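You operate a simulated robot arm through the tools that you are given. There is no shell and no other tool. Be economical: measure what you need, move in short steps, check, and stop when the job is done.

Carry out the task below with a simulated robot arm. There is one attempt and no reset: what you move stays moved.

TASK
Press a tile from the lump beside the slide and lay it on the wooden battens.
Fine: push the slide back in.

It is judged by the outcome, as a careful person would: the job done as asked, and still so three seconds after it is handed in. It fails if anything else is knocked over, pushed out of place, dropped, spilled or broken.

THE ROBOT
A 7-joint arm with a two-finger parallel gripper, fixed in place. Base frame: the origin is at the foot of the arm, x ahead of it, y to its left, z up; the work surface is at about z = 0. Lengths are in mm, angles in rad, forces in N, time in s.
With the tool pointing down near the work surface it reaches from about 240 to 620 mm from the base axis. Its first joint turns from -1.152 to 1.152 rad. Payload 2.6 kg.
Tool frame: the origin (TCP) lies between the finger pads and is the grasp point; the fingertips stand 30 mm ahead of it; z points along the fingers, y is the line along which they close. The gripper opens to 94 mm. The fingers are 28 mm wide and 10 mm thick; the gripper's body (50 by 96 mm) begins 55 mm behind the TCP.
Orientation is told as [roll, pitch, yaw] about the base's x, y, z axes, in that order, counted from this pose: with the fingers straight down and closing along the base's y, the tool's x points along the base's -x, its y along +y and its z along -z.

THE INTERFACE
- The arm moves only by the tool play_rows. Its argument "increments" is a list of rows, each an object (a shift or turn left out is 0, a gripper value left out holds the last) with "translation": the shift along the base's x, y, z in units of 20 mm (1.0 is 20 mm), a list of three; "turn": the turn, a rotation vector about the base's x, y, z in units of 4 degrees (1.0 is 4 degrees), a list of three; "hand": the opening, from 0 (shut) to 1 (fully open). In form: [{"translation": [x, y, z], "turn": [ax, ay, az], "hand": hand}, ...]. A call has 1 to 10 rows; each row shifts and turns the commanded pose from where the row before left it. A call with a number of a shift or a turn outside -1 to 1 is refused whole. A row lasts 0.2 s, in which the tool goes at most 50 mm and 0.15 rad; a call with a longer step from one row to the next is refused whole, and so is a gripper value outside its range. A pose out of reach is approached as far as the arm can. The call stops where the force on the tool passes 50 N (or 10 N more than at its start, if that is more) or the arm is blocked; 0.2 s more then pass. The fingers move at their own pace (about 72 mm/s each) and stop on an object; they squeeze with about 44 N. The grip force told is the motor's: it shows also when the fingers shut on nothing. Time passes only in rows, and 0.2 s behind the last, so rows that do not move let the fingers close. It gives the time, the measured TCP pose, the force on the tool (base axes), the opening and the grip force at its end, in the units of the frame above (readings bear some noise).
- Cameras (640 x 400 px; columns grow to the right, rows downward): "scene" is fixed at [33.5, 428.7, 571.5]; the picture's right is [-0.79, -0.61, 0.00], its down [-0.32, 0.42, -0.85] and it looks along [0.52, -0.68, -0.53] (base axes); focal length 243 px, centre (320, 200). "wrist" rides on the gripper at [-37, 0, -58] in the tool frame; the picture's right is [0.00, -1.00, 0.00], its down [0.97, 0.00, -0.24] and it looks along [0.24, 0.00, 0.97] (tool axes); focal length 218 px, centre (320, 200).
- grab_frame(camera): a new picture of that camera. No time passes.
- point_at(camera, pixels): for up to 12 pixels [column, row] of the newest picture of that camera ("zoom" is the newest enlarged one), the place [x, y, z] in the base frame of the surface seen there, good to about 2 mm. No time passes.
- enlarge(camera, box): a new picture of the part [left, top, right, bottom] of that camera's present view, enlarged. No time passes.
- close_job(): hands the job in; it is judged then, once.

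Work in short steps. Measure before you move; look again where a grasp or a placing could have gone wrong, and mend it. You have 80 turns and 34 pictures in all, those below and enlarged ones among them. Open the gripper and draw the arm clear of the work before you hand the job in, unless the task says otherwise; then end with one line.

The tools are called after "Emit:" as name(argument=value, ...) on one line, values as JSON. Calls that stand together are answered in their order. play_rows: Moves the arm, as the interface text tells. Its arguments: {"type":"object","properties":{"increments":{"type":"array"}},"required":["increments"]} The other tools are called the same way: grab_frame (camera) takes a picture; point_at (camera, pixels) gives the place of the surface under pixels of a picture; enlarge (camera, box) takes an enlarged picture of a part of a camera's view; close_job () hands the job in.

At the start:

```text
clock: 0.0
tool_pos: [219.0, -199.6, 460.8]
orientation: [0.001, 0.0, 0.0]
force: [-0.2, 0.5, 0.3]
grip_width: 94.3
gripper_force: 0.1
```

scene: 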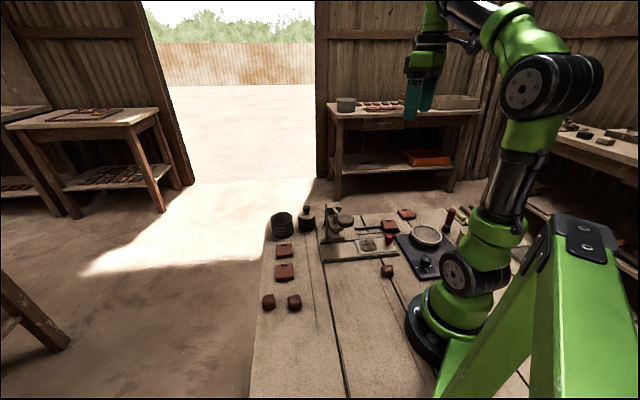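
wrist: 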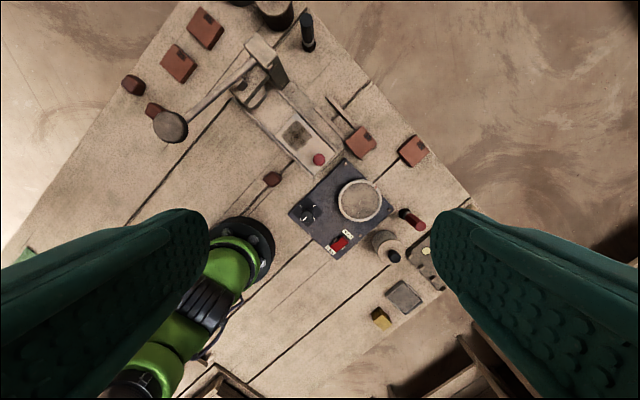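

The views show a press with a lever, a slide, and lumps nearby. I enlarge both to identify the parts.

Emit:
enlarge(camera="scene", box=[250, 190, 490, 340])

Emit:
enlarge(camera="wrist", box=[110, 0, 470, 225])

```text
2.67 times, centred on (370, 265) of scene
```

zoom: 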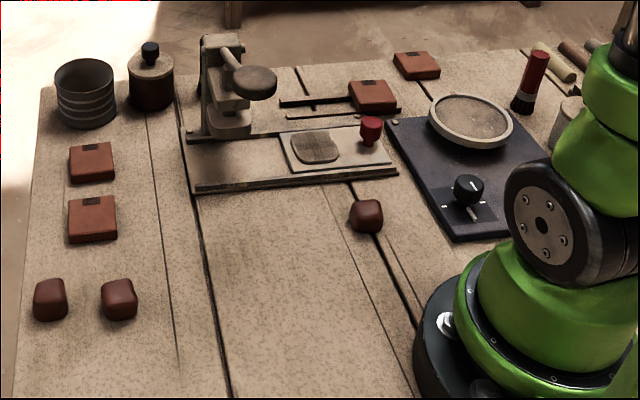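

```text
1.78 times, centred on (290, 112) of wrist
```

zoom: 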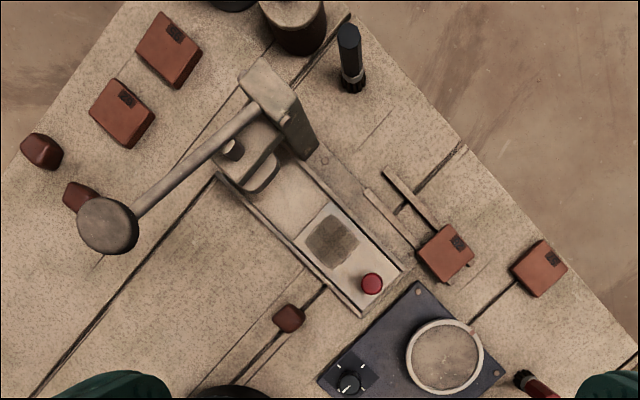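

I measure the key points in the zoomed wrist view: lump, knob, mould, lever ball, head, battens and tiles.

Emit:
point_at(camera="zoom", pixels=[[288, 315], [371, 281], [331, 240], [108, 226], [262, 80], [233, 148], [262, 180], [330, 205], [360, 310], [400, 272], [215, 178], [300, 240]])

Emit:
point_at(camera="zoom", pixels=[[446, 255], [367, 190], [387, 170], [415, 245], [440, 225], [400, 185], [380, 205], [420, 232], [460, 215], [320, 250], [340, 290], [312, 235]])

```text
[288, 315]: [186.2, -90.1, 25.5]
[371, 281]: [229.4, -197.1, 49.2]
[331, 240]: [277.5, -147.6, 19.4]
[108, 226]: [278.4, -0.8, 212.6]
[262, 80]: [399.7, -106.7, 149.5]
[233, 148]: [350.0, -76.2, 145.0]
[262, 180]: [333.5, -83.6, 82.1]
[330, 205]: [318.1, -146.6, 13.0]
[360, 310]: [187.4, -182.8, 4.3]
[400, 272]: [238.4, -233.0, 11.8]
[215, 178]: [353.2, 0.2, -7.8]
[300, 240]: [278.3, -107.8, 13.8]
```

```text
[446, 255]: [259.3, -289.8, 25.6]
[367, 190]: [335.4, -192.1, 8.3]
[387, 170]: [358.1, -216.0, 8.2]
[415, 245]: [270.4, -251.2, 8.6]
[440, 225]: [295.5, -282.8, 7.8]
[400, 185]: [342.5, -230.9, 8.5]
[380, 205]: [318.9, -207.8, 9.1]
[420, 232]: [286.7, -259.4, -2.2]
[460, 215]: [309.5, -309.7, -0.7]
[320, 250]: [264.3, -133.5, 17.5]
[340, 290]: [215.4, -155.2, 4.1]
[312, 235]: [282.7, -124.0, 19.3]
```

The slide axis runs roughly 45° from the knob (229,-197) via the mould (277,-148) to the press. I go lower over the slide for a better view.

Emit:
play_rows(increments=[{"translation": [0.1, 0.2, -1]}, {"translation": [0.1, 0.2, -1]}, {"translation": [0.1, 0.2, -1]}, {"translation": [0.1, 0.2, -1]}, {"translation": [0, 0.2, -1]}, {"translation": [0, 0, -1]}, {"translation": [0, 0, -1]}, {}])

Emit:
grab_frame(camera="wrist")

```text
clock: 1.8
tool_pos: [225.6, -181.3, 321.1]
orientation: [0.001, 0.0, 0.0]
force: [-0.8, -0.6, 0.1]
grip_width: 94.0
gripper_force: 0.1
```

```text
29 pictures are left
```

wrist: 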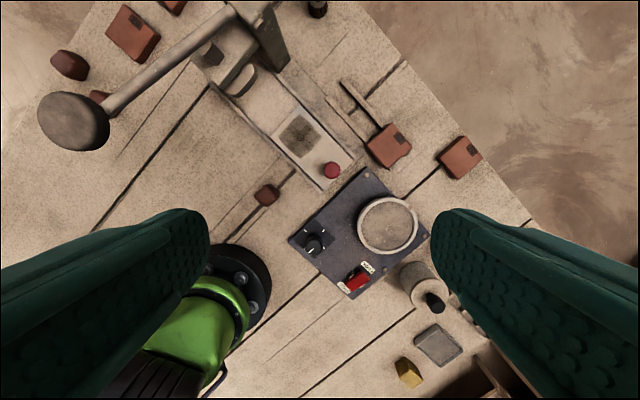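

Now I zoom in on the slide and press.

Emit:
enlarge(camera="wrist", box=[180, 60, 420, 210])

Emit:
point_at(camera="zoom", pixels=[[229, 338], [229, 365], [210, 345], [250, 350], [318, 200], [402, 292], [320, 168], [375, 195], [280, 180], [325, 240], [345, 330], [200, 110]])

```text
2.67 times, centred on (300, 135) of wrist
```

zoom: 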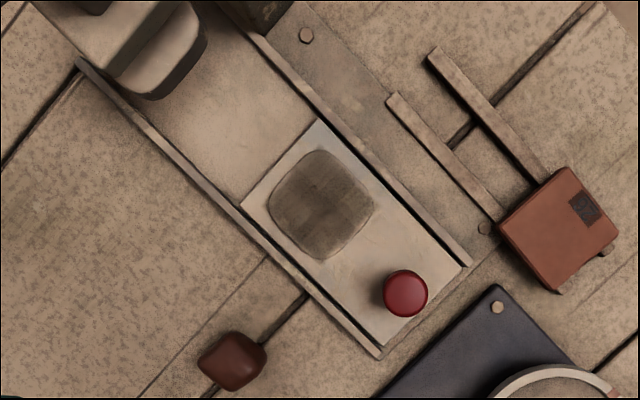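

```text
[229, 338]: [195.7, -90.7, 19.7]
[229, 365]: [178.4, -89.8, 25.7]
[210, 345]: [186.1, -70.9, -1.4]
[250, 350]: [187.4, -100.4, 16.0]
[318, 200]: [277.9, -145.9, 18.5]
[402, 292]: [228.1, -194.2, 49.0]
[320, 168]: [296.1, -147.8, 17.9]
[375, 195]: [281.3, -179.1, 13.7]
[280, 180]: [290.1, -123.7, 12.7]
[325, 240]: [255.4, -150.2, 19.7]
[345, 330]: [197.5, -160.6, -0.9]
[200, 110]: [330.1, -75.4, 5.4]
```

The lump sits near (187,-89), 207 mm from base axis – close in. I zoom in on it for its orientation.

Emit:
enlarge(camera="wrist", box=[242, 172, 290, 217])

Emit:
enlarge(camera="scene", box=[305, 200, 417, 285])

```text
8.89 times, centred on (266, 194) of wrist
```

zoom: 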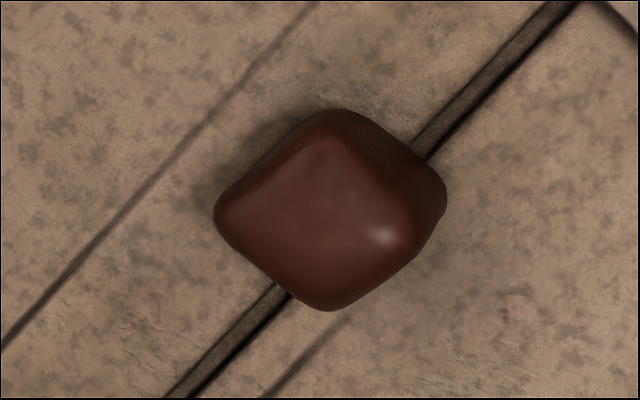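

```text
4.71 times, centred on (361, 242) of scene
```

zoom: 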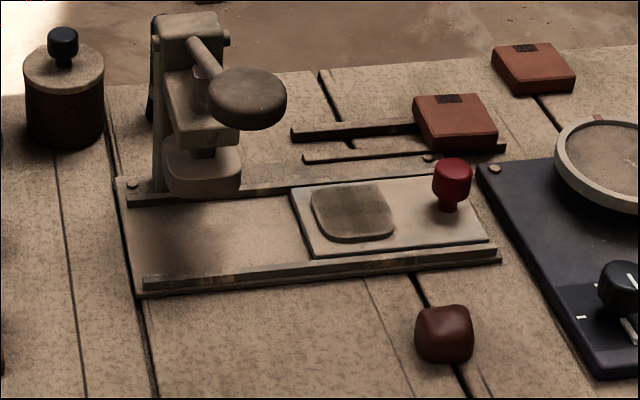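

Lump is a ~26 mm block turned 45°. I refine its position and other dimensions from the scene zoom.

Emit:
point_at(camera="zoom", pixels=[[443, 318], [420, 318], [470, 318], [418, 355], [472, 355], [445, 362], [450, 175], [353, 210], [248, 90], [205, 160], [190, 30], [195, 80]])

Emit:
play_rows(increments=[{"translation": [-0.2, 0.8, -0.5], "turn": [0, 0, 1]}, {"translation": [-0.2, 0.8, -0.5], "turn": [0, 0, 1]}, {"translation": [-0.2, 0.8, -0.5], "turn": [0, 0, 1]}, {"translation": [-0.2, 0.8, -0.5], "turn": [0, 0, 1]}, {"translation": [-0.2, 0.8, -0.5], "turn": [0, 0, 1]}, {"translation": [-0.2, 0.6, -0.5], "turn": [0, 0, 1]}, {"translation": [-0.2, 0, -0.5], "turn": [0, 0, 1]}, {"translation": [-0.2, 0, -0.5], "turn": [0, 0, 1]}, {"translation": [-0.2, 0, -0.5], "turn": [0, 0, 1]}, {"turn": [0, 0, 1]}])

```text
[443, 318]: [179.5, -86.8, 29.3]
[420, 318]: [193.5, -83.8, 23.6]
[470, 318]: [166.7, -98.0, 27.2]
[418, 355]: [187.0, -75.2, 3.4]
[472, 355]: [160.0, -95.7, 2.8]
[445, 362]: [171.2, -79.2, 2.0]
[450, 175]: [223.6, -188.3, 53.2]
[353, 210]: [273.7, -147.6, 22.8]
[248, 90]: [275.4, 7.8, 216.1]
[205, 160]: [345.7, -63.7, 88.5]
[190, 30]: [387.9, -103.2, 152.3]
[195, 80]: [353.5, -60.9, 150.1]
```

```text
clock: 4.0
tool_pos: [190.0, -87.5, 231.4]
orientation: [0.0, 0.001, 0.699]
force: [-0.1, -0.7, -0.4]
grip_width: 94.1
gripper_force: 0.1
```

Arm is above the lump with ~40° yaw. I lower with gripper partly closed to test reach, staying well above the lump.

Emit:
play_rows(increments=[{"translation": [-0.1, 0, -1], "turn": [0, 0, 1], "hand": 0.66}, {"translation": [-0.1, 0, -1], "turn": [0, 0, 0.25]}, {"translation": [-0.1, 0, -1]}, {"translation": [0, -0.1, -1]}, {"translation": [0, 0, -1]}, {"translation": [0, 0, -1]}, {}])

Emit:
grab_frame(camera="wrist")

```text
clock: 5.6
tool_pos: [187.6, -92.0, 114.5]
orientation: [0.001, 0.0, 0.786]
force: [-0.3, 0.0, -0.3]
grip_width: 61.9
gripper_force: 0.1
out of reach, approached as far as the arm can: row 6
```

```text
25 pictures are left
```

wrist: 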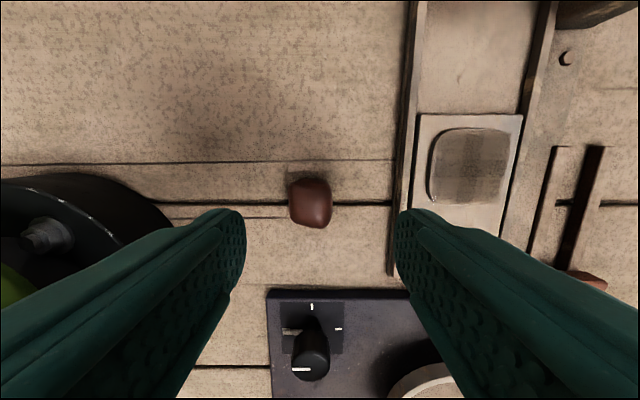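

Straight down is out of reach near the lump, so I'll turn to yaw −45° and tilt the tool about its closing axis, so the hand leans outward. First raise and turn.

Emit:
play_rows(increments=[{"translation": [0.1, -0.1, 0.8], "turn": [0, 0, -1]}, {"translation": [0.1, 0, 0.7], "turn": [0, 0, -1]}, {"translation": [0.1, 0, 0.5], "turn": [0, 0, -1]}, {"translation": [0.1, 0, 0], "turn": [0, 0, -1]}, {"turn": [0, 0, -1]}, {"turn": [0, 0, -1]}, {"turn": [0, 0, -1]}, {"turn": [0, 0, -1]}, {"turn": [0, 0, -1]}, {"turn": [0, 0, -1]}])

Emit:
play_rows(increments=[{"turn": [0, 0, -1]}, {"turn": [0, 0, -1]}, {"turn": [0, 0, -1]}, {"turn": [0, 0, -1]}, {"turn": [0, 0, -1]}, {"turn": [0, 0, -1]}, {"turn": [0, 0, -1]}, {"turn": [0, 0, -1]}, {"turn": [0, 0, -1]}, {"turn": [0, 0, -1]}])

Emit:
play_rows(increments=[{"turn": [0, 0, -1]}, {"turn": [0, 0, -1]}, {"turn": [0, 0, -0.5]}, {"turn": [0.707, 0.707, 0]}, {"turn": [0.707, 0.707, 0]}, {"turn": [0.707, 0.707, 0]}, {"turn": [0.707, 0.707, 0]}, {"turn": [0.707, 0.707, 0]}, {}])

Emit:
grab_frame(camera="wrist")

```text
clock: 7.8
tool_pos: [196.2, -93.5, 154.5]
orientation: [0.001, 0.001, 0.083]
force: [0.6, -0.6, -0.4]
grip_width: 61.9
gripper_force: 0.0
```

```text
clock: 10.0
tool_pos: [196.9, -95.3, 153.1]
orientation: [-0.001, 0.0, -0.611]
force: [0.0, -0.5, 0.2]
grip_width: 62.2
gripper_force: 0.1
```

```text
clock: 12.0
tool_pos: [197.4, -92.0, 153.9]
orientation: [0.0, 0.348, -0.786]
force: [1.1, 0.3, 0.0]
grip_width: 61.9
gripper_force: 0.1
```

```text
24 pictures are left
```

wrist: 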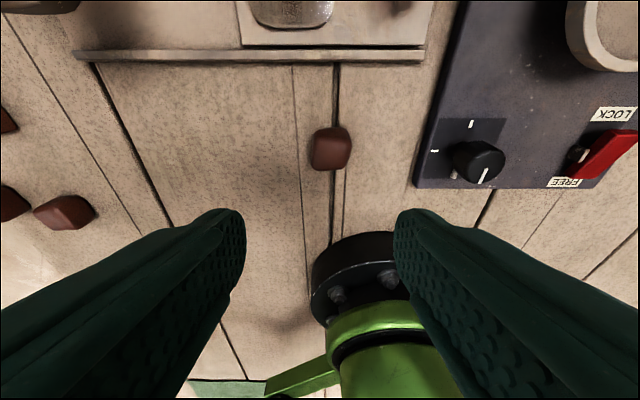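

Now I measure the lump from this close view (around (330,148)).

Emit:
point_at(camera="wrist", pixels=[[330, 140], [330, 150], [313, 150], [348, 150], [330, 129], [330, 165], [318, 160], [345, 165]])

```text
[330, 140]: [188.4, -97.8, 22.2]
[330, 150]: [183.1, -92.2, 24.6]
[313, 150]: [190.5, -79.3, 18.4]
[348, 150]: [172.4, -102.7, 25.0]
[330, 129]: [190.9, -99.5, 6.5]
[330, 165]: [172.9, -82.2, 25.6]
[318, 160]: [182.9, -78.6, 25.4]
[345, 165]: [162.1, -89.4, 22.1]
```

Lump centre ≈ (180,-90.5), top z≈26. I descend to the TCP target (185,-95,36) with 20° tilt.

Emit:
play_rows(increments=[{"translation": [-0.2, -0.05, -1]}, {"translation": [-0.2, -0.05, -1]}, {"translation": [-0.2, -0.05, -1]}, {"translation": [0, 0, -1]}, {"translation": [0, 0, -1]}, {}])

```text
clock: 13.4
tool_pos: [184.2, -98.3, 53.1]
orientation: [0.0, 0.349, -0.786]
force: [-0.7, 0.0, 0.9]
grip_width: 62.1
gripper_force: 0.1
```

Reach is fine. Final descent of 17 mm, then look.

Emit:
play_rows(increments=[{"translation": [0, 0.1, -0.5]}, {"translation": [0, 0, -0.35]}, {}])

Emit:
grab_frame(camera="wrist")

```text
clock: 14.2
tool_pos: [186.0, -96.1, 36.8]
orientation: [0.0, 0.35, -0.787]
force: [-0.7, 0.0, 0.1]
grip_width: 62.0
gripper_force: 0.1
```

```text
23 pictures are left
```

wrist: 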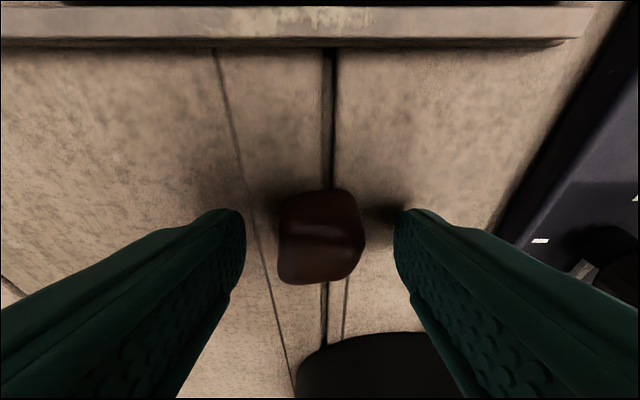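

The lump is centred between the fingers. Close on it.

Emit:
play_rows(increments=[{"hand": 0.2}, {}, {}, {}])

Emit:
play_rows(increments=[{"translation": [0, 0, 0.5]}, {"translation": [0, 0, 1]}, {"translation": [0, 0, 1]}, {}])

Emit:
grab_frame(camera="wrist")

```text
clock: 15.2
tool_pos: [185.4, -95.7, 35.6]
orientation: [-0.002, 0.349, -0.785]
force: [-0.4, 0.6, 0.3]
grip_width: 32.8
gripper_force: 43.9
```

```text
clock: 16.2
tool_pos: [182.7, -96.0, 86.3]
orientation: [0.0, 0.349, -0.786]
force: [-0.3, 0.1, -0.5]
grip_width: 18.9
gripper_force: 0.0
```

```text
22 pictures are left
```

wrist: 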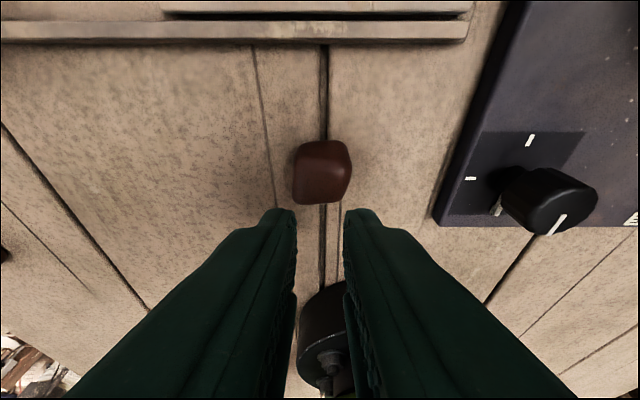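

The lump slipped out but stayed upright. I re-measure it before trying again.

Emit:
point_at(camera="wrist", pixels=[[321, 142], [321, 152], [321, 170], [321, 190], [321, 200], [297, 165], [346, 165], [297, 195], [345, 190], [294, 180], [350, 175], [309, 211]])

Emit:
enlarge(camera="wrist", box=[272, 130, 368, 220])

```text
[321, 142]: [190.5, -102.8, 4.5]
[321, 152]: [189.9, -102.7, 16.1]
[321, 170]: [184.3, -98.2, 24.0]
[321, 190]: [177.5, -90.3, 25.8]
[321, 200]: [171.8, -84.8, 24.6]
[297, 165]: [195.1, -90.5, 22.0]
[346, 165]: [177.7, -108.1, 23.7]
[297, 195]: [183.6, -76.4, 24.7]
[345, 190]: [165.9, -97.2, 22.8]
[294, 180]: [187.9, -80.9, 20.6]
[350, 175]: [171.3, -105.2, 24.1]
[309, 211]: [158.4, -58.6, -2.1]
```

```text
4.44 times, centred on (320, 175) of wrist
```

zoom: 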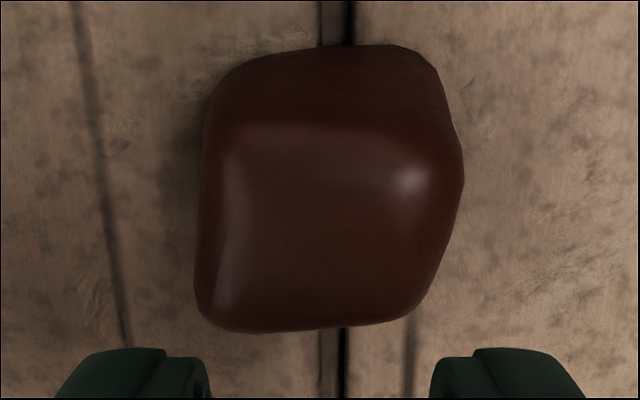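

The lump is still near (180,-92), unmoved. I open, go back down slightly lower, and grip fully.

Emit:
play_rows(increments=[{"hand": 0.62}, {"translation": [0.1, 0, 0]}, {"translation": [0, 0, -1]}, {"translation": [0, 0, -1]}, {"translation": [0, 0, -0.6]}, {}])

Emit:
play_rows(increments=[{"hand": 0}, {}, {}, {}, {}])

Emit:
grab_frame(camera="wrist")

```text
clock: 17.6
tool_pos: [185.5, -96.1, 34.9]
orientation: [0.0, 0.348, -0.786]
force: [-0.3, 0.0, -0.1]
grip_width: 58.3
gripper_force: 0.0
```

```text
clock: 18.7
tool_pos: [185.9, -96.5, 36.7]
orientation: [0.001, 0.348, -0.788]
force: [-2.4, -1.1, 13.7]
grip_width: 32.9
gripper_force: 44.0
stopped in row 5: the force on the tool passed its limit (the readings are from after the stop); the commanded pose is now the measured one
```

```text
20 pictures are left
```

wrist: 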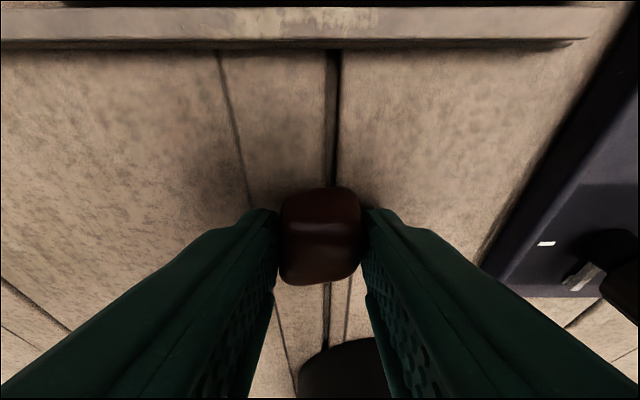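

The grip holds at 33 mm, with some upward force. I lift in small steps.

Emit:
play_rows(increments=[{"translation": [0, 0, 0.2]}, {"translation": [0, 0, 0.2]}, {}])

```text
clock: 19.5
tool_pos: [186.0, -95.4, 44.0]
orientation: [0.0, 0.348, -0.786]
force: [-0.4, 1.0, 0.2]
grip_width: 33.0
gripper_force: 44.2
```

Emit:
play_rows(increments=[{"translation": [0, 0, 0.4]}, {"translation": [0, 0, 0.4]}, {"translation": [0, 0, 0.4]}, {"translation": [0, 0, 0.4]}, {}])

Emit:
grab_frame(camera="wrist")

```text
clock: 20.7
tool_pos: [186.8, -97.7, 74.9]
orientation: [0.002, 0.348, -0.786]
force: [0.0, 0.9, 0.0]
grip_width: 33.1
gripper_force: 43.7
```

```text
19 pictures are left
```

wrist: 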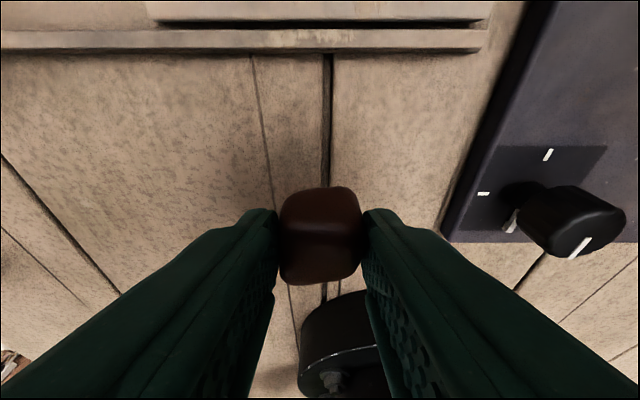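

Slow lifting holds. I keep the 20° tilt so the lump stays upright and carry it over the mould at about (276,-147).

Emit:
play_rows(increments=[{"translation": [0, 0, 0.4]}, {"translation": [0.3, -0.15, 0.4]}, {"translation": [0.5, -0.3, 0]}, {"translation": [0.6, -0.35, 0]}, {"translation": [0.6, -0.35, 0]}, {"translation": [0.6, -0.35, 0]}, {"translation": [0.6, -0.35, 0]}, {"translation": [0.6, -0.35, 0]}, {"translation": [0.6, -0.35, 0]}, {"translation": [0.3, -0.15, 0]}])

Emit:
grab_frame(camera="wrist")

```text
clock: 22.9
tool_pos: [279.6, -149.2, 91.9]
orientation: [0.001, 0.349, -0.787]
force: [0.7, -0.1, 0.1]
grip_width: 33.2
gripper_force: 44.0
```

```text
18 pictures are left
```

wrist: 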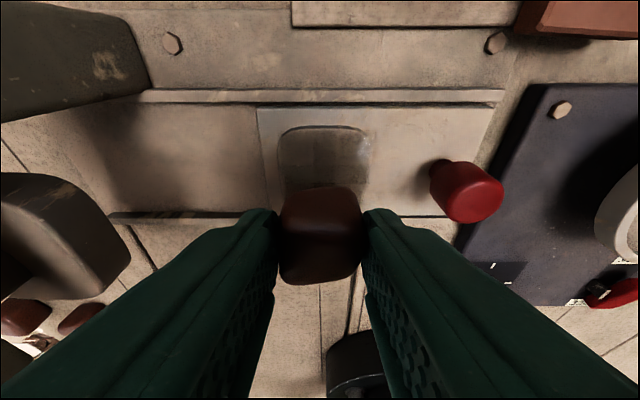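

Good. I measure mould edges from this view.

Emit:
point_at(camera="wrist", pixels=[[283, 160], [367, 158], [325, 130], [325, 150], [325, 178], [275, 160], [375, 160], [325, 200]])

```text
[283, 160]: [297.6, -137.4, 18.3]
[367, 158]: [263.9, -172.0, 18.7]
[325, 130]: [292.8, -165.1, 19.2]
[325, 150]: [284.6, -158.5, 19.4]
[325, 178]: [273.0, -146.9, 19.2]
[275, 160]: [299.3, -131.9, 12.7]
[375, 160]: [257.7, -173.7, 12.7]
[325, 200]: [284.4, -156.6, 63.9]
```

Mould centre ≈ (275,-149), top z 19. Adjust and lower the lump onto it gently.

Emit:
play_rows(increments=[{"translation": [0.05, -0.15, -0.4]}, {"translation": [0, 0, -0.5]}, {"translation": [0, 0, -0.5]}, {"translation": [0, 0, -0.2]}, {"translation": [0, 0, -0.1]}, {}])

Emit:
enlarge(camera="scene", box=[300, 190, 440, 285])

```text
clock: 24.3
tool_pos: [280.2, -153.4, 58.4]
orientation: [0.001, 0.347, -0.785]
force: [0.1, 0.4, -0.3]
grip_width: 32.9
gripper_force: 44.2
```

```text
4.21 times, centred on (370, 238) of scene
```

zoom: 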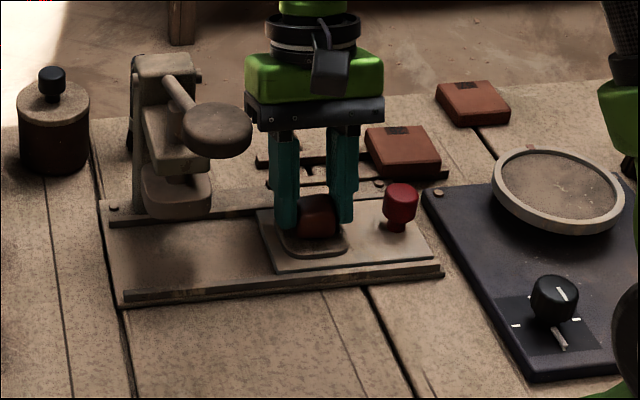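

No contact yet; lower a few mm more until force shows.

Emit:
play_rows(increments=[{"translation": [0, 0, -0.05]}, {"translation": [0, 0, -0.05]}, {"translation": [0, 0, -0.05]}, {}])

```text
clock: 25.3
tool_pos: [281.5, -153.0, 55.4]
orientation: [0.001, 0.347, -0.786]
force: [-5.5, 2.9, 32.9]
grip_width: 32.9
gripper_force: 44.4
```

Contact (33 N). I ease up a little, release, and withdraw along the tool axis.

Emit:
play_rows(increments=[{"translation": [0, 0, 0.08]}, {"hand": 0.45}, {"hand": 0.6}, {}, {"translation": [0.1, -0.1, 0.5]}, {"translation": [0.25, -0.25, 0.94]}, {"translation": [0.25, -0.25, 0.94]}, {"translation": [0.25, -0.25, 0.94]}, {}])

Emit:
grab_frame(camera="wrist")

```text
clock: 27.3
tool_pos: [297.3, -169.7, 121.3]
orientation: [0.001, 0.348, -0.788]
force: [0.4, -0.4, -0.1]
grip_width: 56.2
gripper_force: 0.0
```

```text
16 pictures are left
```

wrist: 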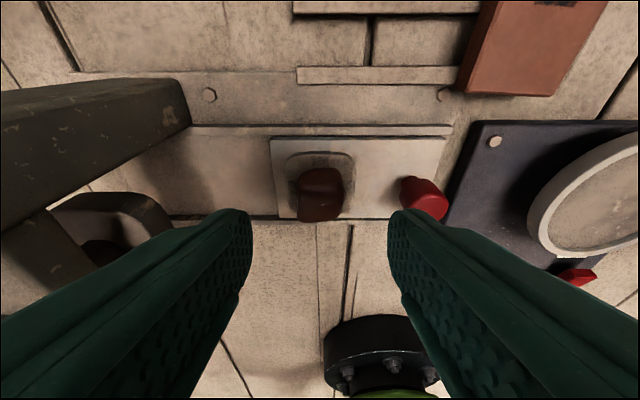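

The lump sits on the mould. I check its centring and knob and press positions.

Emit:
point_at(camera="wrist", pixels=[[321, 172], [321, 185], [321, 200], [321, 215], [302, 195], [340, 195], [290, 160], [353, 160], [430, 192], [422, 210], [110, 205], [180, 95]])

```text
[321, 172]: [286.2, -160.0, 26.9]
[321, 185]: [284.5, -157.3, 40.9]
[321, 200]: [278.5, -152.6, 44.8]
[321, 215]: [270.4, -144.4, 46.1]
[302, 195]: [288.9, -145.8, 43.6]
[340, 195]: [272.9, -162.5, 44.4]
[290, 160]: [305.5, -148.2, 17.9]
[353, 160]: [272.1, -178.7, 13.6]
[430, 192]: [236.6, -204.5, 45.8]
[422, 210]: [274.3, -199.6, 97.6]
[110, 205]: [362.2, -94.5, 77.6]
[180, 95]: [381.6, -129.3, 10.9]
```

The lump is centred within ~2 mm. Next I untilt and turn the gripper to yaw −135°, so it closes across the slide with the camera away from the press, above the knob (228,-196).

Emit:
play_rows(increments=[{"translation": [-0.5, -0.1, 0.4], "turn": [-0.707, -0.707, 0]}, {"translation": [-0.5, -0.2, 0.4], "turn": [-0.707, -0.707, 0]}, {"translation": [-0.5, -0.2, 0.2], "turn": [-0.707, -0.707, 0]}, {"translation": [-0.5, -0.2, 0], "turn": [-0.707, -0.707, 0]}, {"translation": [-0.5, -0.2, 0], "turn": [-0.707, -0.707, 0]}, {"translation": [-0.5, -0.2, 0], "turn": [0, 0, -1]}, {"translation": [-0.45, -0.2, 0], "turn": [0, 0, -1]}, {"turn": [0, 0, -1]}, {"turn": [0, 0, -1]}, {"turn": [0, 0, -1]}])

Emit:
play_rows(increments=[{"turn": [0, 0, -1]}, {"turn": [0, 0, -1]}, {"turn": [0, 0, -1]}, {"turn": [0, 0, -1]}, {"turn": [0, 0, -1]}, {"turn": [0, 0, -1]}, {"turn": [0, 0, -1]}, {"turn": [0, 0, -1]}, {"turn": [0, 0, -1]}, {"turn": [0, 0, -1]}])

Emit:
play_rows(increments=[{"turn": [0, 0, -1]}, {"turn": [0, 0, -1]}, {"turn": [0, 0, -1]}, {"turn": [0, 0, -1]}, {"turn": [0, 0, -1]}, {"turn": [0, 0, -1]}, {"turn": [0, 0, -1]}, {"turn": [0, 0, -0.5]}, {}])

Emit:
grab_frame(camera="wrist")

```text
clock: 29.5
tool_pos: [228.8, -195.5, 142.7]
orientation: [0.001, -0.002, -1.137]
force: [-0.5, 0.3, 1.1]
grip_width: 56.3
gripper_force: 0.0
```

```text
clock: 31.7
tool_pos: [229.0, -196.2, 142.5]
orientation: [0.002, -0.001, -1.837]
force: [0.2, 0.3, 1.2]
grip_width: 56.3
gripper_force: 0.0
```

```text
clock: 33.7
tool_pos: [231.9, -195.6, 141.9]
orientation: [0.0, -0.002, -2.359]
force: [0.3, -0.5, -0.5]
grip_width: 56.3
gripper_force: 0.0
```

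```text
15 pictures are left
```

wrist: 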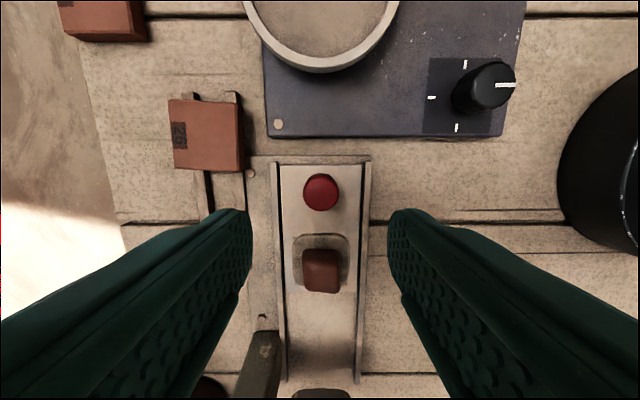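

Yaw −135° reached. Measure the knob, slide end and battens.

Emit:
point_at(camera="wrist", pixels=[[321, 192], [306, 192], [336, 192], [321, 177], [321, 207], [274, 200], [366, 200], [322, 262], [205, 97], [240, 97], [207, 185], [251, 200]])

```text
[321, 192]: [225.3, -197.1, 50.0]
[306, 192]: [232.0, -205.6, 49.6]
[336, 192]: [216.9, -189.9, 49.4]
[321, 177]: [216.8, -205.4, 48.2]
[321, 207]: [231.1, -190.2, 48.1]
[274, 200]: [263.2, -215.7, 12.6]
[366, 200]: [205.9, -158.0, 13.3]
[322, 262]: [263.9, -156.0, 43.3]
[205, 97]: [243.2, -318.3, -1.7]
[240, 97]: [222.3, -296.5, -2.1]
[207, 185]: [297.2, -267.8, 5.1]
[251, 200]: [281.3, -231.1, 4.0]
```

Knob centre ≈ (225,-197), top 50. Descend to TCP z≈58 and grip it.

Emit:
play_rows(increments=[{"translation": [-0.25, -0.08, -0.8]}, {"translation": [0, 0, -1]}, {"translation": [0, 0, -1]}, {"translation": [0, 0, -0.9]}, {"translation": [0, 0, -0.5]}, {"hand": 0.1}, {}, {}])

Emit:
grab_frame(camera="wrist")

```text
clock: 35.5
tool_pos: [226.3, -198.2, 59.1]
orientation: [0.006, 0.0, -2.357]
force: [17.3, -17.4, -18.4]
grip_width: 25.6
gripper_force: 44.6
```

```text
14 pictures are left
```

wrist: 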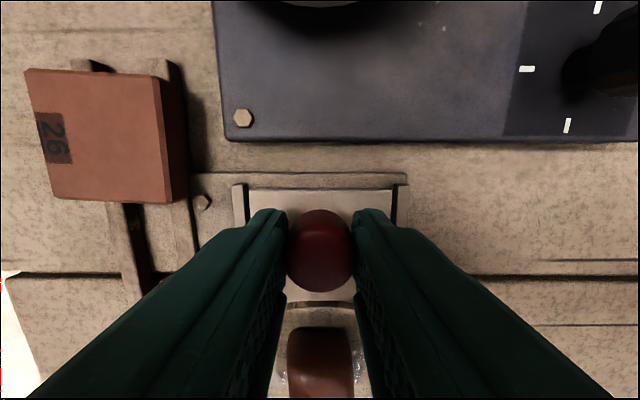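

Knob gripped, small sideways load; I shift 1 mm to relieve it and start pushing the slide inward (+0.707,+0.707) in steps.

Emit:
play_rows(increments=[{"translation": [0.05, -0.05, 0.05]}, {"translation": [0.35, 0.35, 0]}, {"translation": [0.35, 0.35, 0]}, {"translation": [0.35, 0.35, 0]}, {"translation": [0.35, 0.35, 0]}, {"translation": [0.35, 0.35, 0]}, {}])

Emit:
enlarge(camera="scene", box=[300, 190, 440, 285])

```text
clock: 37.1
tool_pos: [259.9, -164.4, 59.5]
orientation: [0.003, -0.002, -2.358]
force: [11.1, -12.1, 0.7]
grip_width: 25.3
gripper_force: 44.7
```

```text
4.21 times, centred on (370, 238) of scene
```

zoom: 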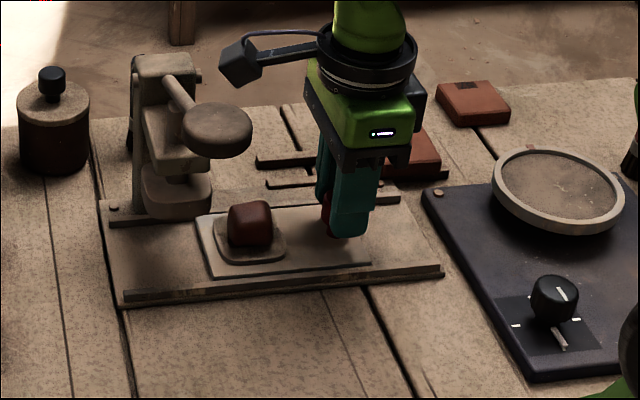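

The slide moves. A dark box on a bracket sticks out from the hand towards the press; I measure its place relative to the press.

Emit:
point_at(camera="zoom", pixels=[[238, 70], [228, 50], [240, 88], [285, 50], [217, 125], [180, 95], [165, 60], [200, 75], [180, 140], [175, 195], [205, 190], [250, 225]])

```text
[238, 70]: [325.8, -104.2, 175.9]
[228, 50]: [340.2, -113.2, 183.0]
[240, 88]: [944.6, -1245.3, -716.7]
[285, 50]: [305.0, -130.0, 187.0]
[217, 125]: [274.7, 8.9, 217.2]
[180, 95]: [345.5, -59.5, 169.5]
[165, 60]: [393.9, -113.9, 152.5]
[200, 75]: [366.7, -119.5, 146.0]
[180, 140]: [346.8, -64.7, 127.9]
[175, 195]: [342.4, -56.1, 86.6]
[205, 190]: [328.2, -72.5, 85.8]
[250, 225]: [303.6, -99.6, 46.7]
```

The box (z≈165–183) would come near the press lever if I push on upright. I open, lean the hand back 20° away from the press about the closing axis, and regrip the knob.

Emit:
play_rows(increments=[{"hand": 0.42}, {}, {"translation": [-0.05, -0.05, 0], "turn": [0.707, -0.707, 0]}, {"translation": [-0.05, -0.05, 0], "turn": [0.707, -0.707, 0]}, {"translation": [-0.05, -0.05, 0], "turn": [0.707, -0.707, 0]}, {"translation": [-0.05, -0.05, 0], "turn": [0.707, -0.707, 0]}, {"translation": [0, 0, 0], "turn": [0.707, -0.707, 0]}, {"hand": 0.1}, {}, {}])

Emit:
play_rows(increments=[{"translation": [0.35, 0.35, 0]}, {"translation": [0.35, 0.35, 0]}, {}])

Emit:
enlarge(camera="scene", box=[300, 190, 440, 285])

```text
clock: 39.3
tool_pos: [256.7, -167.4, 60.4]
orientation: [0.004, 0.346, -2.358]
force: [7.8, -9.2, -6.5]
grip_width: 25.3
gripper_force: 45.1
```

```text
clock: 40.1
tool_pos: [272.7, -153.2, 59.6]
orientation: [0.0, 0.349, -2.358]
force: [-4.6, 4.9, 32.6]
grip_width: 25.2
gripper_force: 45.5
```

```text
4.21 times, centred on (370, 238) of scene
```

zoom: 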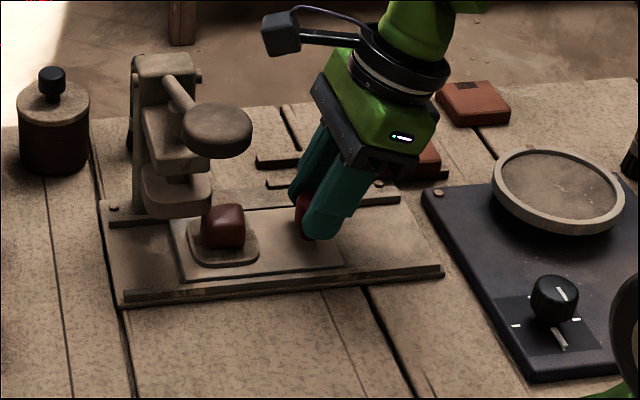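

Clear of the lever now. Ease up slightly and continue pushing.

Emit:
play_rows(increments=[{"translation": [0, 0, 0.1]}, {"translation": [0.35, 0.35, 0]}, {"translation": [0.35, 0.35, 0]}, {}])

Emit:
play_rows(increments=[{"translation": [0.18, 0.18, 0.05]}, {"translation": [0.18, 0.18, 0]}, {"translation": [0.18, 0.18, 0]}, {"translation": [0.18, 0.18, 0]}, {}])

Emit:
enlarge(camera="scene", box=[300, 190, 440, 285])

```text
clock: 41.1
tool_pos: [285.2, -139.4, 59.5]
orientation: [0.002, 0.345, -2.357]
force: [11.9, -14.2, -38.0]
grip_width: 25.2
gripper_force: 45.2
```

```text
clock: 42.3
tool_pos: [299.7, -125.4, 62.3]
orientation: [0.001, 0.346, -2.356]
force: [13.3, -12.2, -34.6]
grip_width: 25.3
gripper_force: 45.5
```

```text
4.21 times, centred on (370, 238) of scene
```

zoom: 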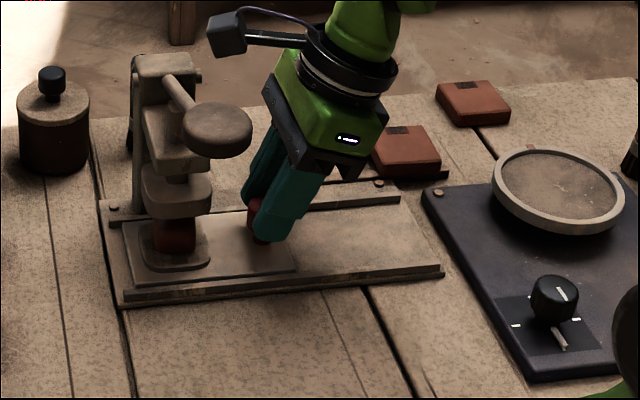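

The lump appears under the ram. I relieve the vertical pull and nudge in small steps to find the slide's stop.

Emit:
play_rows(increments=[{"translation": [0, 0, -0.1]}, {"translation": [0.08, 0.08, 0]}, {"translation": [0.08, 0.08, 0]}, {}])

```text
clock: 43.3
tool_pos: [300.2, -123.9, 61.2]
orientation: [0.005, 0.345, -2.359]
force: [-21.9, -17.8, 24.4]
grip_width: 25.5
gripper_force: 44.6
```

28 N resistance along the slide: it is at its stop. Release and back off along the tool axis.

Emit:
play_rows(increments=[{"hand": 0.45}, {"hand": 0.45}, {"translation": [-0.12, -0.12, 0.47]}, {"translation": [-0.24, -0.24, 0.94]}, {"translation": [-0.24, -0.24, 0.94]}, {"translation": [-0.24, -0.24, 0.94]}, {"translation": [-0.24, -0.24, 0.94], "turn": [-0.707, 0.707, 0]}, {"translation": [-0.2, -0.2, 0.94], "turn": [-0.707, 0.707, 0]}, {"translation": [-0.2, -0.2, 0.94], "turn": [-0.707, 0.707, 0]}, {"translation": [-0.2, -0.2, 0.94], "turn": [-0.707, 0.707, 0], "hand": 0}])

```text
clock: 45.5
tool_pos: [267.9, -156.6, 202.6]
orientation: [0.001, 0.066, -2.359]
force: [-0.9, -0.7, 0.0]
grip_width: 0.3
gripper_force: 11.6
```

Next the lever: disc top centre ≈ (276,3,216). I rise, turn partway back (yaw −90°) and go above it with fingers shut.

Emit:
play_rows(increments=[{"translation": [0, 0, 1], "turn": [-0.67, 0.67, 0]}, {"translation": [0, 0, 1], "turn": [0, 0, 1]}, {"translation": [0, 0, 1], "turn": [0, 0, 1]}, {"translation": [0, 0, 1], "turn": [0, 0, 1]}, {"translation": [0, 0.2, 0.4], "turn": [0, 0, 1]}, {"translation": [0, 0.8, 0], "turn": [0, 0, 1]}, {"translation": [0, 1, 0], "turn": [0, 0, 1]}, {"translation": [0.2, 1, 0], "turn": [0, 0, 1]}, {"translation": [0.2, 1, 0], "turn": [0, 0, 1]}, {"translation": [0, 1, 0], "turn": [0, 0, 1]}])

Emit:
play_rows(increments=[{"translation": [0, 1, 0], "turn": [0, 0, 1]}, {"translation": [0, 1, 0], "turn": [0, 0, 1]}, {"translation": [0, 0.95, 0]}, {}])

Emit:
grab_frame(camera="wrist")

```text
clock: 47.7
tool_pos: [275.9, -54.5, 290.2]
orientation: [0.002, 0.002, -1.729]
force: [0.4, 0.9, -0.9]
grip_width: 0.0
gripper_force: 33.0
```

```text
clock: 48.7
tool_pos: [276.1, 4.4, 288.6]
orientation: [0.002, 0.002, -1.588]
force: [0.6, -0.7, -0.2]
grip_width: 0.0
gripper_force: 32.7
```

```text
10 pictures are left
```

wrist: 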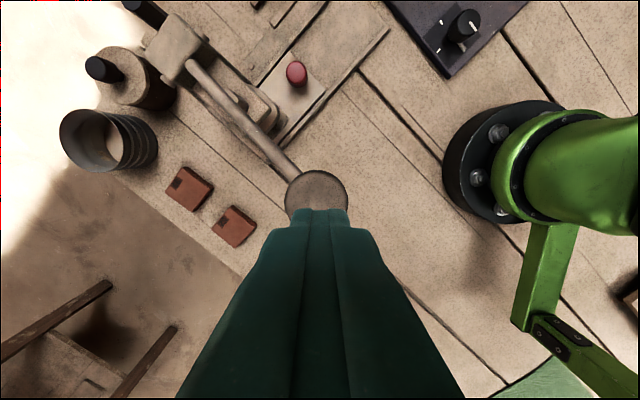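

Emit:
point_at(camera="wrist", pixels=[[316, 190], [288, 195], [344, 190], [316, 173], [316, 205], [225, 105], [180, 45], [160, 40], [205, 45]])

```text
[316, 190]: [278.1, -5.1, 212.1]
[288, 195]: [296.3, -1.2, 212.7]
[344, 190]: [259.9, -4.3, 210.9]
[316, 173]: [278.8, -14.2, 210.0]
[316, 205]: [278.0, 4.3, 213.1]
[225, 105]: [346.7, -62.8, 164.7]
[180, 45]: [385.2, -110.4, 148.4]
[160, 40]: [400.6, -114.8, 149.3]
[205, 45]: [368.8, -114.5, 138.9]
```

Disc centre ≈ (278,5), top 213. Lower to contact and start pressing down.

Emit:
play_rows(increments=[{"translation": [0.1, 0, -1]}, {"translation": [0, 0, -1]}, {"translation": [0, 0, -0.3]}, {"translation": [-0.02, 0.02, -0.4]}, {"translation": [-0.05, 0.05, -0.5]}, {"translation": [-0.05, 0.05, -0.5]}, {}])

```text
clock: 50.3
tool_pos: [275.7, 7.7, 216.7]
orientation: [0.002, 0.002, -1.59]
force: [-1.7, 0.3, 0.9]
grip_width: 0.2
gripper_force: 33.0
```

Tip is now at z≈187 with little force, so the lever is moving. Continue down.

Emit:
play_rows(increments=[{"translation": [-0.05, 0.05, -0.6]}, {"translation": [-0.05, 0.05, -0.6]}, {"translation": [-0.05, 0.05, -0.6]}, {}])

Emit:
enlarge(camera="scene", box=[280, 120, 440, 280])

```text
clock: 51.3
tool_pos: [273.2, 11.3, 180.4]
orientation: [0.006, 0.004, -1.588]
force: [4.6, 3.3, 10.5]
grip_width: 0.1
gripper_force: 33.0
```

```text
2.50 times, centred on (360, 200) of scene
```

zoom: 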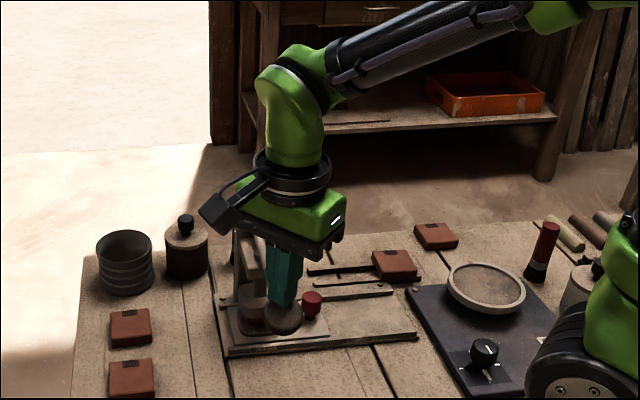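

The lever follows, force rising (10 N). Keep pressing.

Emit:
play_rows(increments=[{"translation": [0, 0, -0.5]}, {"translation": [0, 0, -0.5]}, {}])

Emit:
play_rows(increments=[{"translation": [0, 0, -0.5]}, {"translation": [0.03, -0.03, -0.5]}, {}])

```text
clock: 52.1
tool_pos: [273.0, 9.6, 160.3]
orientation: [0.002, 0.003, -1.588]
force: [5.1, 6.2, 10.7]
grip_width: 0.2
gripper_force: 33.0
```

```text
clock: 52.9
tool_pos: [275.0, 7.5, 141.3]
orientation: [0.003, 0.0, -1.591]
force: [4.0, -5.1, 20.8]
grip_width: 0.1
gripper_force: 32.9
```

Emit:
play_rows(increments=[{"translation": [0.05, -0.05, -0.4]}, {"translation": [0.05, -0.05, -0.4]}, {}])

Emit:
enlarge(camera="scene", box=[300, 180, 420, 280])

```text
clock: 53.2
tool_pos: [274.9, 7.8, 139.7]
orientation: [0.002, 0.003, -1.597]
force: [-10.4, 0.0, 23.0]
grip_width: 0.0
gripper_force: 33.2
stopped in row 1: the force on the tool passed its limit (the readings are from after the stop); the commanded pose is now the measured one
```

```text
4.00 times, centred on (360, 230) of scene
```

zoom: 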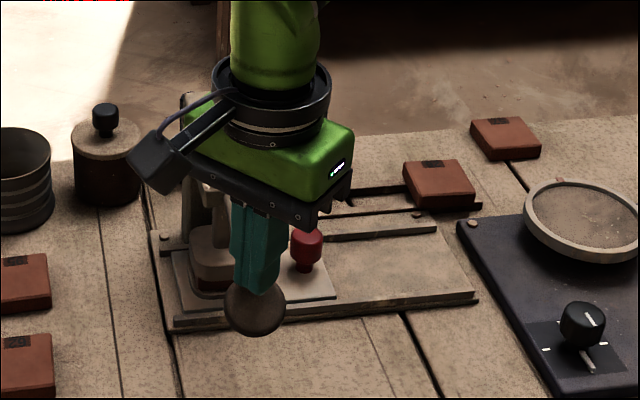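

The ram appears down on the mould and force passed the limit. I press once more gently and hold, to make sure the tile is fully pressed.

Emit:
play_rows(increments=[{"translation": [0, 0, -0.1]}, {"translation": [0, 0, -0.05]}, {"translation": [0, 0, -0.05]}, {}, {}])

Emit:
play_rows(increments=[{"translation": [0, 0, -0.05]}, {"translation": [0, 0, -0.05]}, {"translation": [0, 0, -0.05]}, {"translation": [0, 0, -0.05]}, {}])

```text
clock: 53.7
tool_pos: [276.2, 8.2, 140.2]
orientation: [0.006, 0.003, -1.598]
force: [-7.7, 0.4, 19.7]
grip_width: 0.0
gripper_force: 32.2
stopped in row 2: the force on the tool passed its limit (the readings are from after the stop); the commanded pose is now the measured one
```

```text
clock: 54.2
tool_pos: [276.8, 7.6, 141.4]
orientation: [0.01, 0.001, -1.599]
force: [-7.6, 0.2, 18.3]
grip_width: 0.2
gripper_force: 33.1
stopped in row 2: the force on the tool passed its limit (the readings are from after the stop); the commanded pose is now the measured one
```

Hard stop reached. Raise slowly and see whether the lever returns.

Emit:
play_rows(increments=[{"translation": [0, 0, 0.5]}, {"translation": [0, 0, 0.5]}, {"translation": [0, 0, 0.5]}, {"translation": [0, 0, 0.5]}, {"translation": [0, 0, 0.7]}, {"translation": [0, 0, 0.7]}, {"translation": [0, 0, 0.8]}, {"translation": [0, 0, 1]}, {"translation": [0, 0, 1]}, {"translation": [0, 0, 1]}])

Emit:
play_rows(increments=[{"translation": [0, -0.2, 1], "turn": [0, 0, -1]}, {"translation": [0, -1, 0], "turn": [0, 0, -1]}, {"translation": [0, -1, 0], "turn": [0, 0, -1]}, {"translation": [0, -1, 0], "turn": [0, 0, -1]}, {"translation": [0, -1, 0], "turn": [0, 0, -1]}, {"translation": [0, -1, 0], "turn": [0, 0, -1]}, {"translation": [0, -1, 0], "turn": [0, 0, -1]}, {"translation": [-0.2, -1, 0], "turn": [0, 0, -1]}, {"translation": [-0.2, -0.5, 0], "turn": [0, 0, -1]}, {"turn": [0, 0, -1]}])

Emit:
enlarge(camera="scene", box=[300, 180, 420, 280])

```text
clock: 56.4
tool_pos: [275.9, 8.0, 284.2]
orientation: [0.006, 0.004, -1.598]
force: [-0.2, -0.4, 0.8]
grip_width: 0.1
gripper_force: 33.3
```

```text
clock: 58.6
tool_pos: [268.5, -144.7, 304.0]
orientation: [0.007, 0.004, -2.298]
force: [1.3, 0.6, -0.6]
grip_width: 0.0
gripper_force: 32.8
```

```text
4.00 times, centred on (360, 230) of scene
```

zoom: 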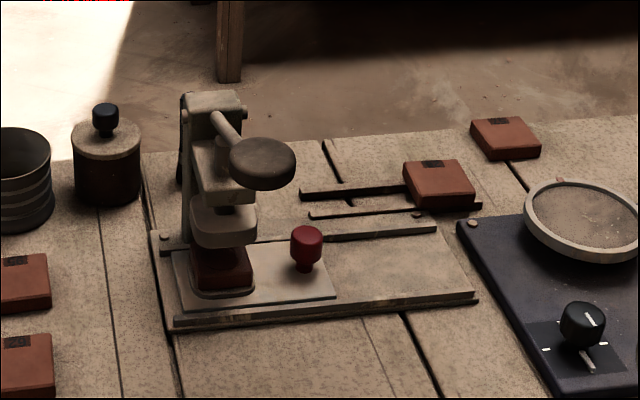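

The lever sprang back and a tile lies on the mould. Now return above the knob with tilt, along the earlier retreat line.

Emit:
play_rows(increments=[{"translation": [-0.1, -0.65, -0.6], "turn": [0, 0, -0.83], "hand": 0.45}, {"translation": [0, 0, -1], "turn": [0.707, -0.707, 0]}, {"translation": [0, 0, -1], "turn": [0.707, -0.707, 0]}, {"translation": [0, 0, -1], "turn": [0.707, -0.707, 0]}, {"translation": [0, 0, -1], "turn": [0.707, -0.707, 0]}, {"translation": [0, 0, -1], "turn": [0.707, -0.707, 0]}, {}])

Emit:
play_rows(increments=[{"translation": [0.24, 0.24, -0.94]}, {"translation": [0.24, 0.24, -0.94]}, {"translation": [0.24, 0.24, -0.94]}, {"translation": [0.24, 0.24, -0.94]}, {"translation": [0.24, 0.24, -0.94]}, {}])

Emit:
grab_frame(camera="wrist")

```text
clock: 60.2
tool_pos: [265.3, -158.2, 191.6]
orientation: [0.009, 0.354, -2.356]
force: [1.0, -0.4, 0.9]
grip_width: 42.1
gripper_force: 0.0
```

```text
clock: 61.6
tool_pos: [288.2, -136.7, 97.9]
orientation: [0.007, 0.353, -2.354]
force: [-0.1, 0.7, 0.0]
grip_width: 42.3
gripper_force: 0.0
```

```text
6 pictures are left
```

wrist: 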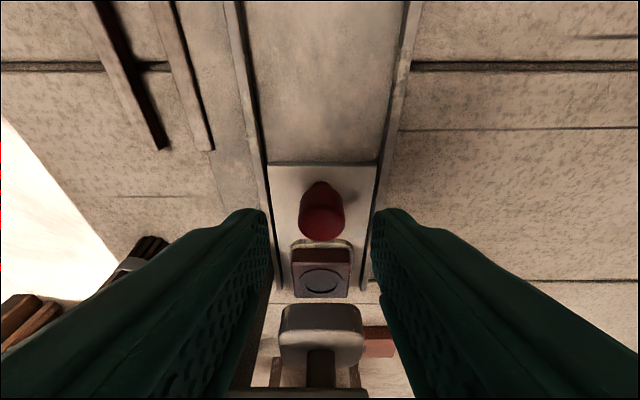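

Aligned with the knob. Finish the approach, grip, and pull the slide out ~105–110 mm gradually.

Emit:
play_rows(increments=[{"translation": [0.24, 0.24, -0.94]}, {"translation": [0.24, 0.24, -0.85]}, {"translation": [0.08, 0.08, 0]}, {"hand": 0.1}, {}, {}])

```text
clock: 63.0
tool_pos: [301.1, -123.8, 61.7]
orientation: [0.006, 0.352, -2.357]
force: [-2.8, 3.5, -0.7]
grip_width: 25.3
gripper_force: 45.7
```

Gripped at 25 mm. Pull outward in 10 mm rows.

Emit:
play_rows(increments=[{"translation": [-0.2, -0.2, 0]}, {"translation": [-0.35, -0.35, 0]}, {"translation": [-0.35, -0.35, 0]}, {"translation": [-0.35, -0.35, 0]}, {"translation": [-0.35, -0.35, 0]}, {"translation": [-0.35, -0.35, 0]}, {}])

Emit:
play_rows(increments=[{"translation": [-0.35, -0.35, 0]}, {"translation": [-0.35, -0.35, 0]}, {"translation": [-0.35, -0.35, 0]}, {"translation": [-0.35, -0.35, 0]}, {"translation": [-0.3, -0.3, 0]}, {}])

```text
clock: 64.6
tool_pos: [261.9, -160.8, 60.8]
orientation: [0.006, 0.354, -2.357]
force: [-13.5, 13.8, 12.9]
grip_width: 25.2
gripper_force: 45.5
```

```text
clock: 66.0
tool_pos: [228.2, -195.0, 61.0]
orientation: [0.008, 0.357, -2.359]
force: [-16.8, 15.5, 36.3]
grip_width: 25.5
gripper_force: 45.2
```

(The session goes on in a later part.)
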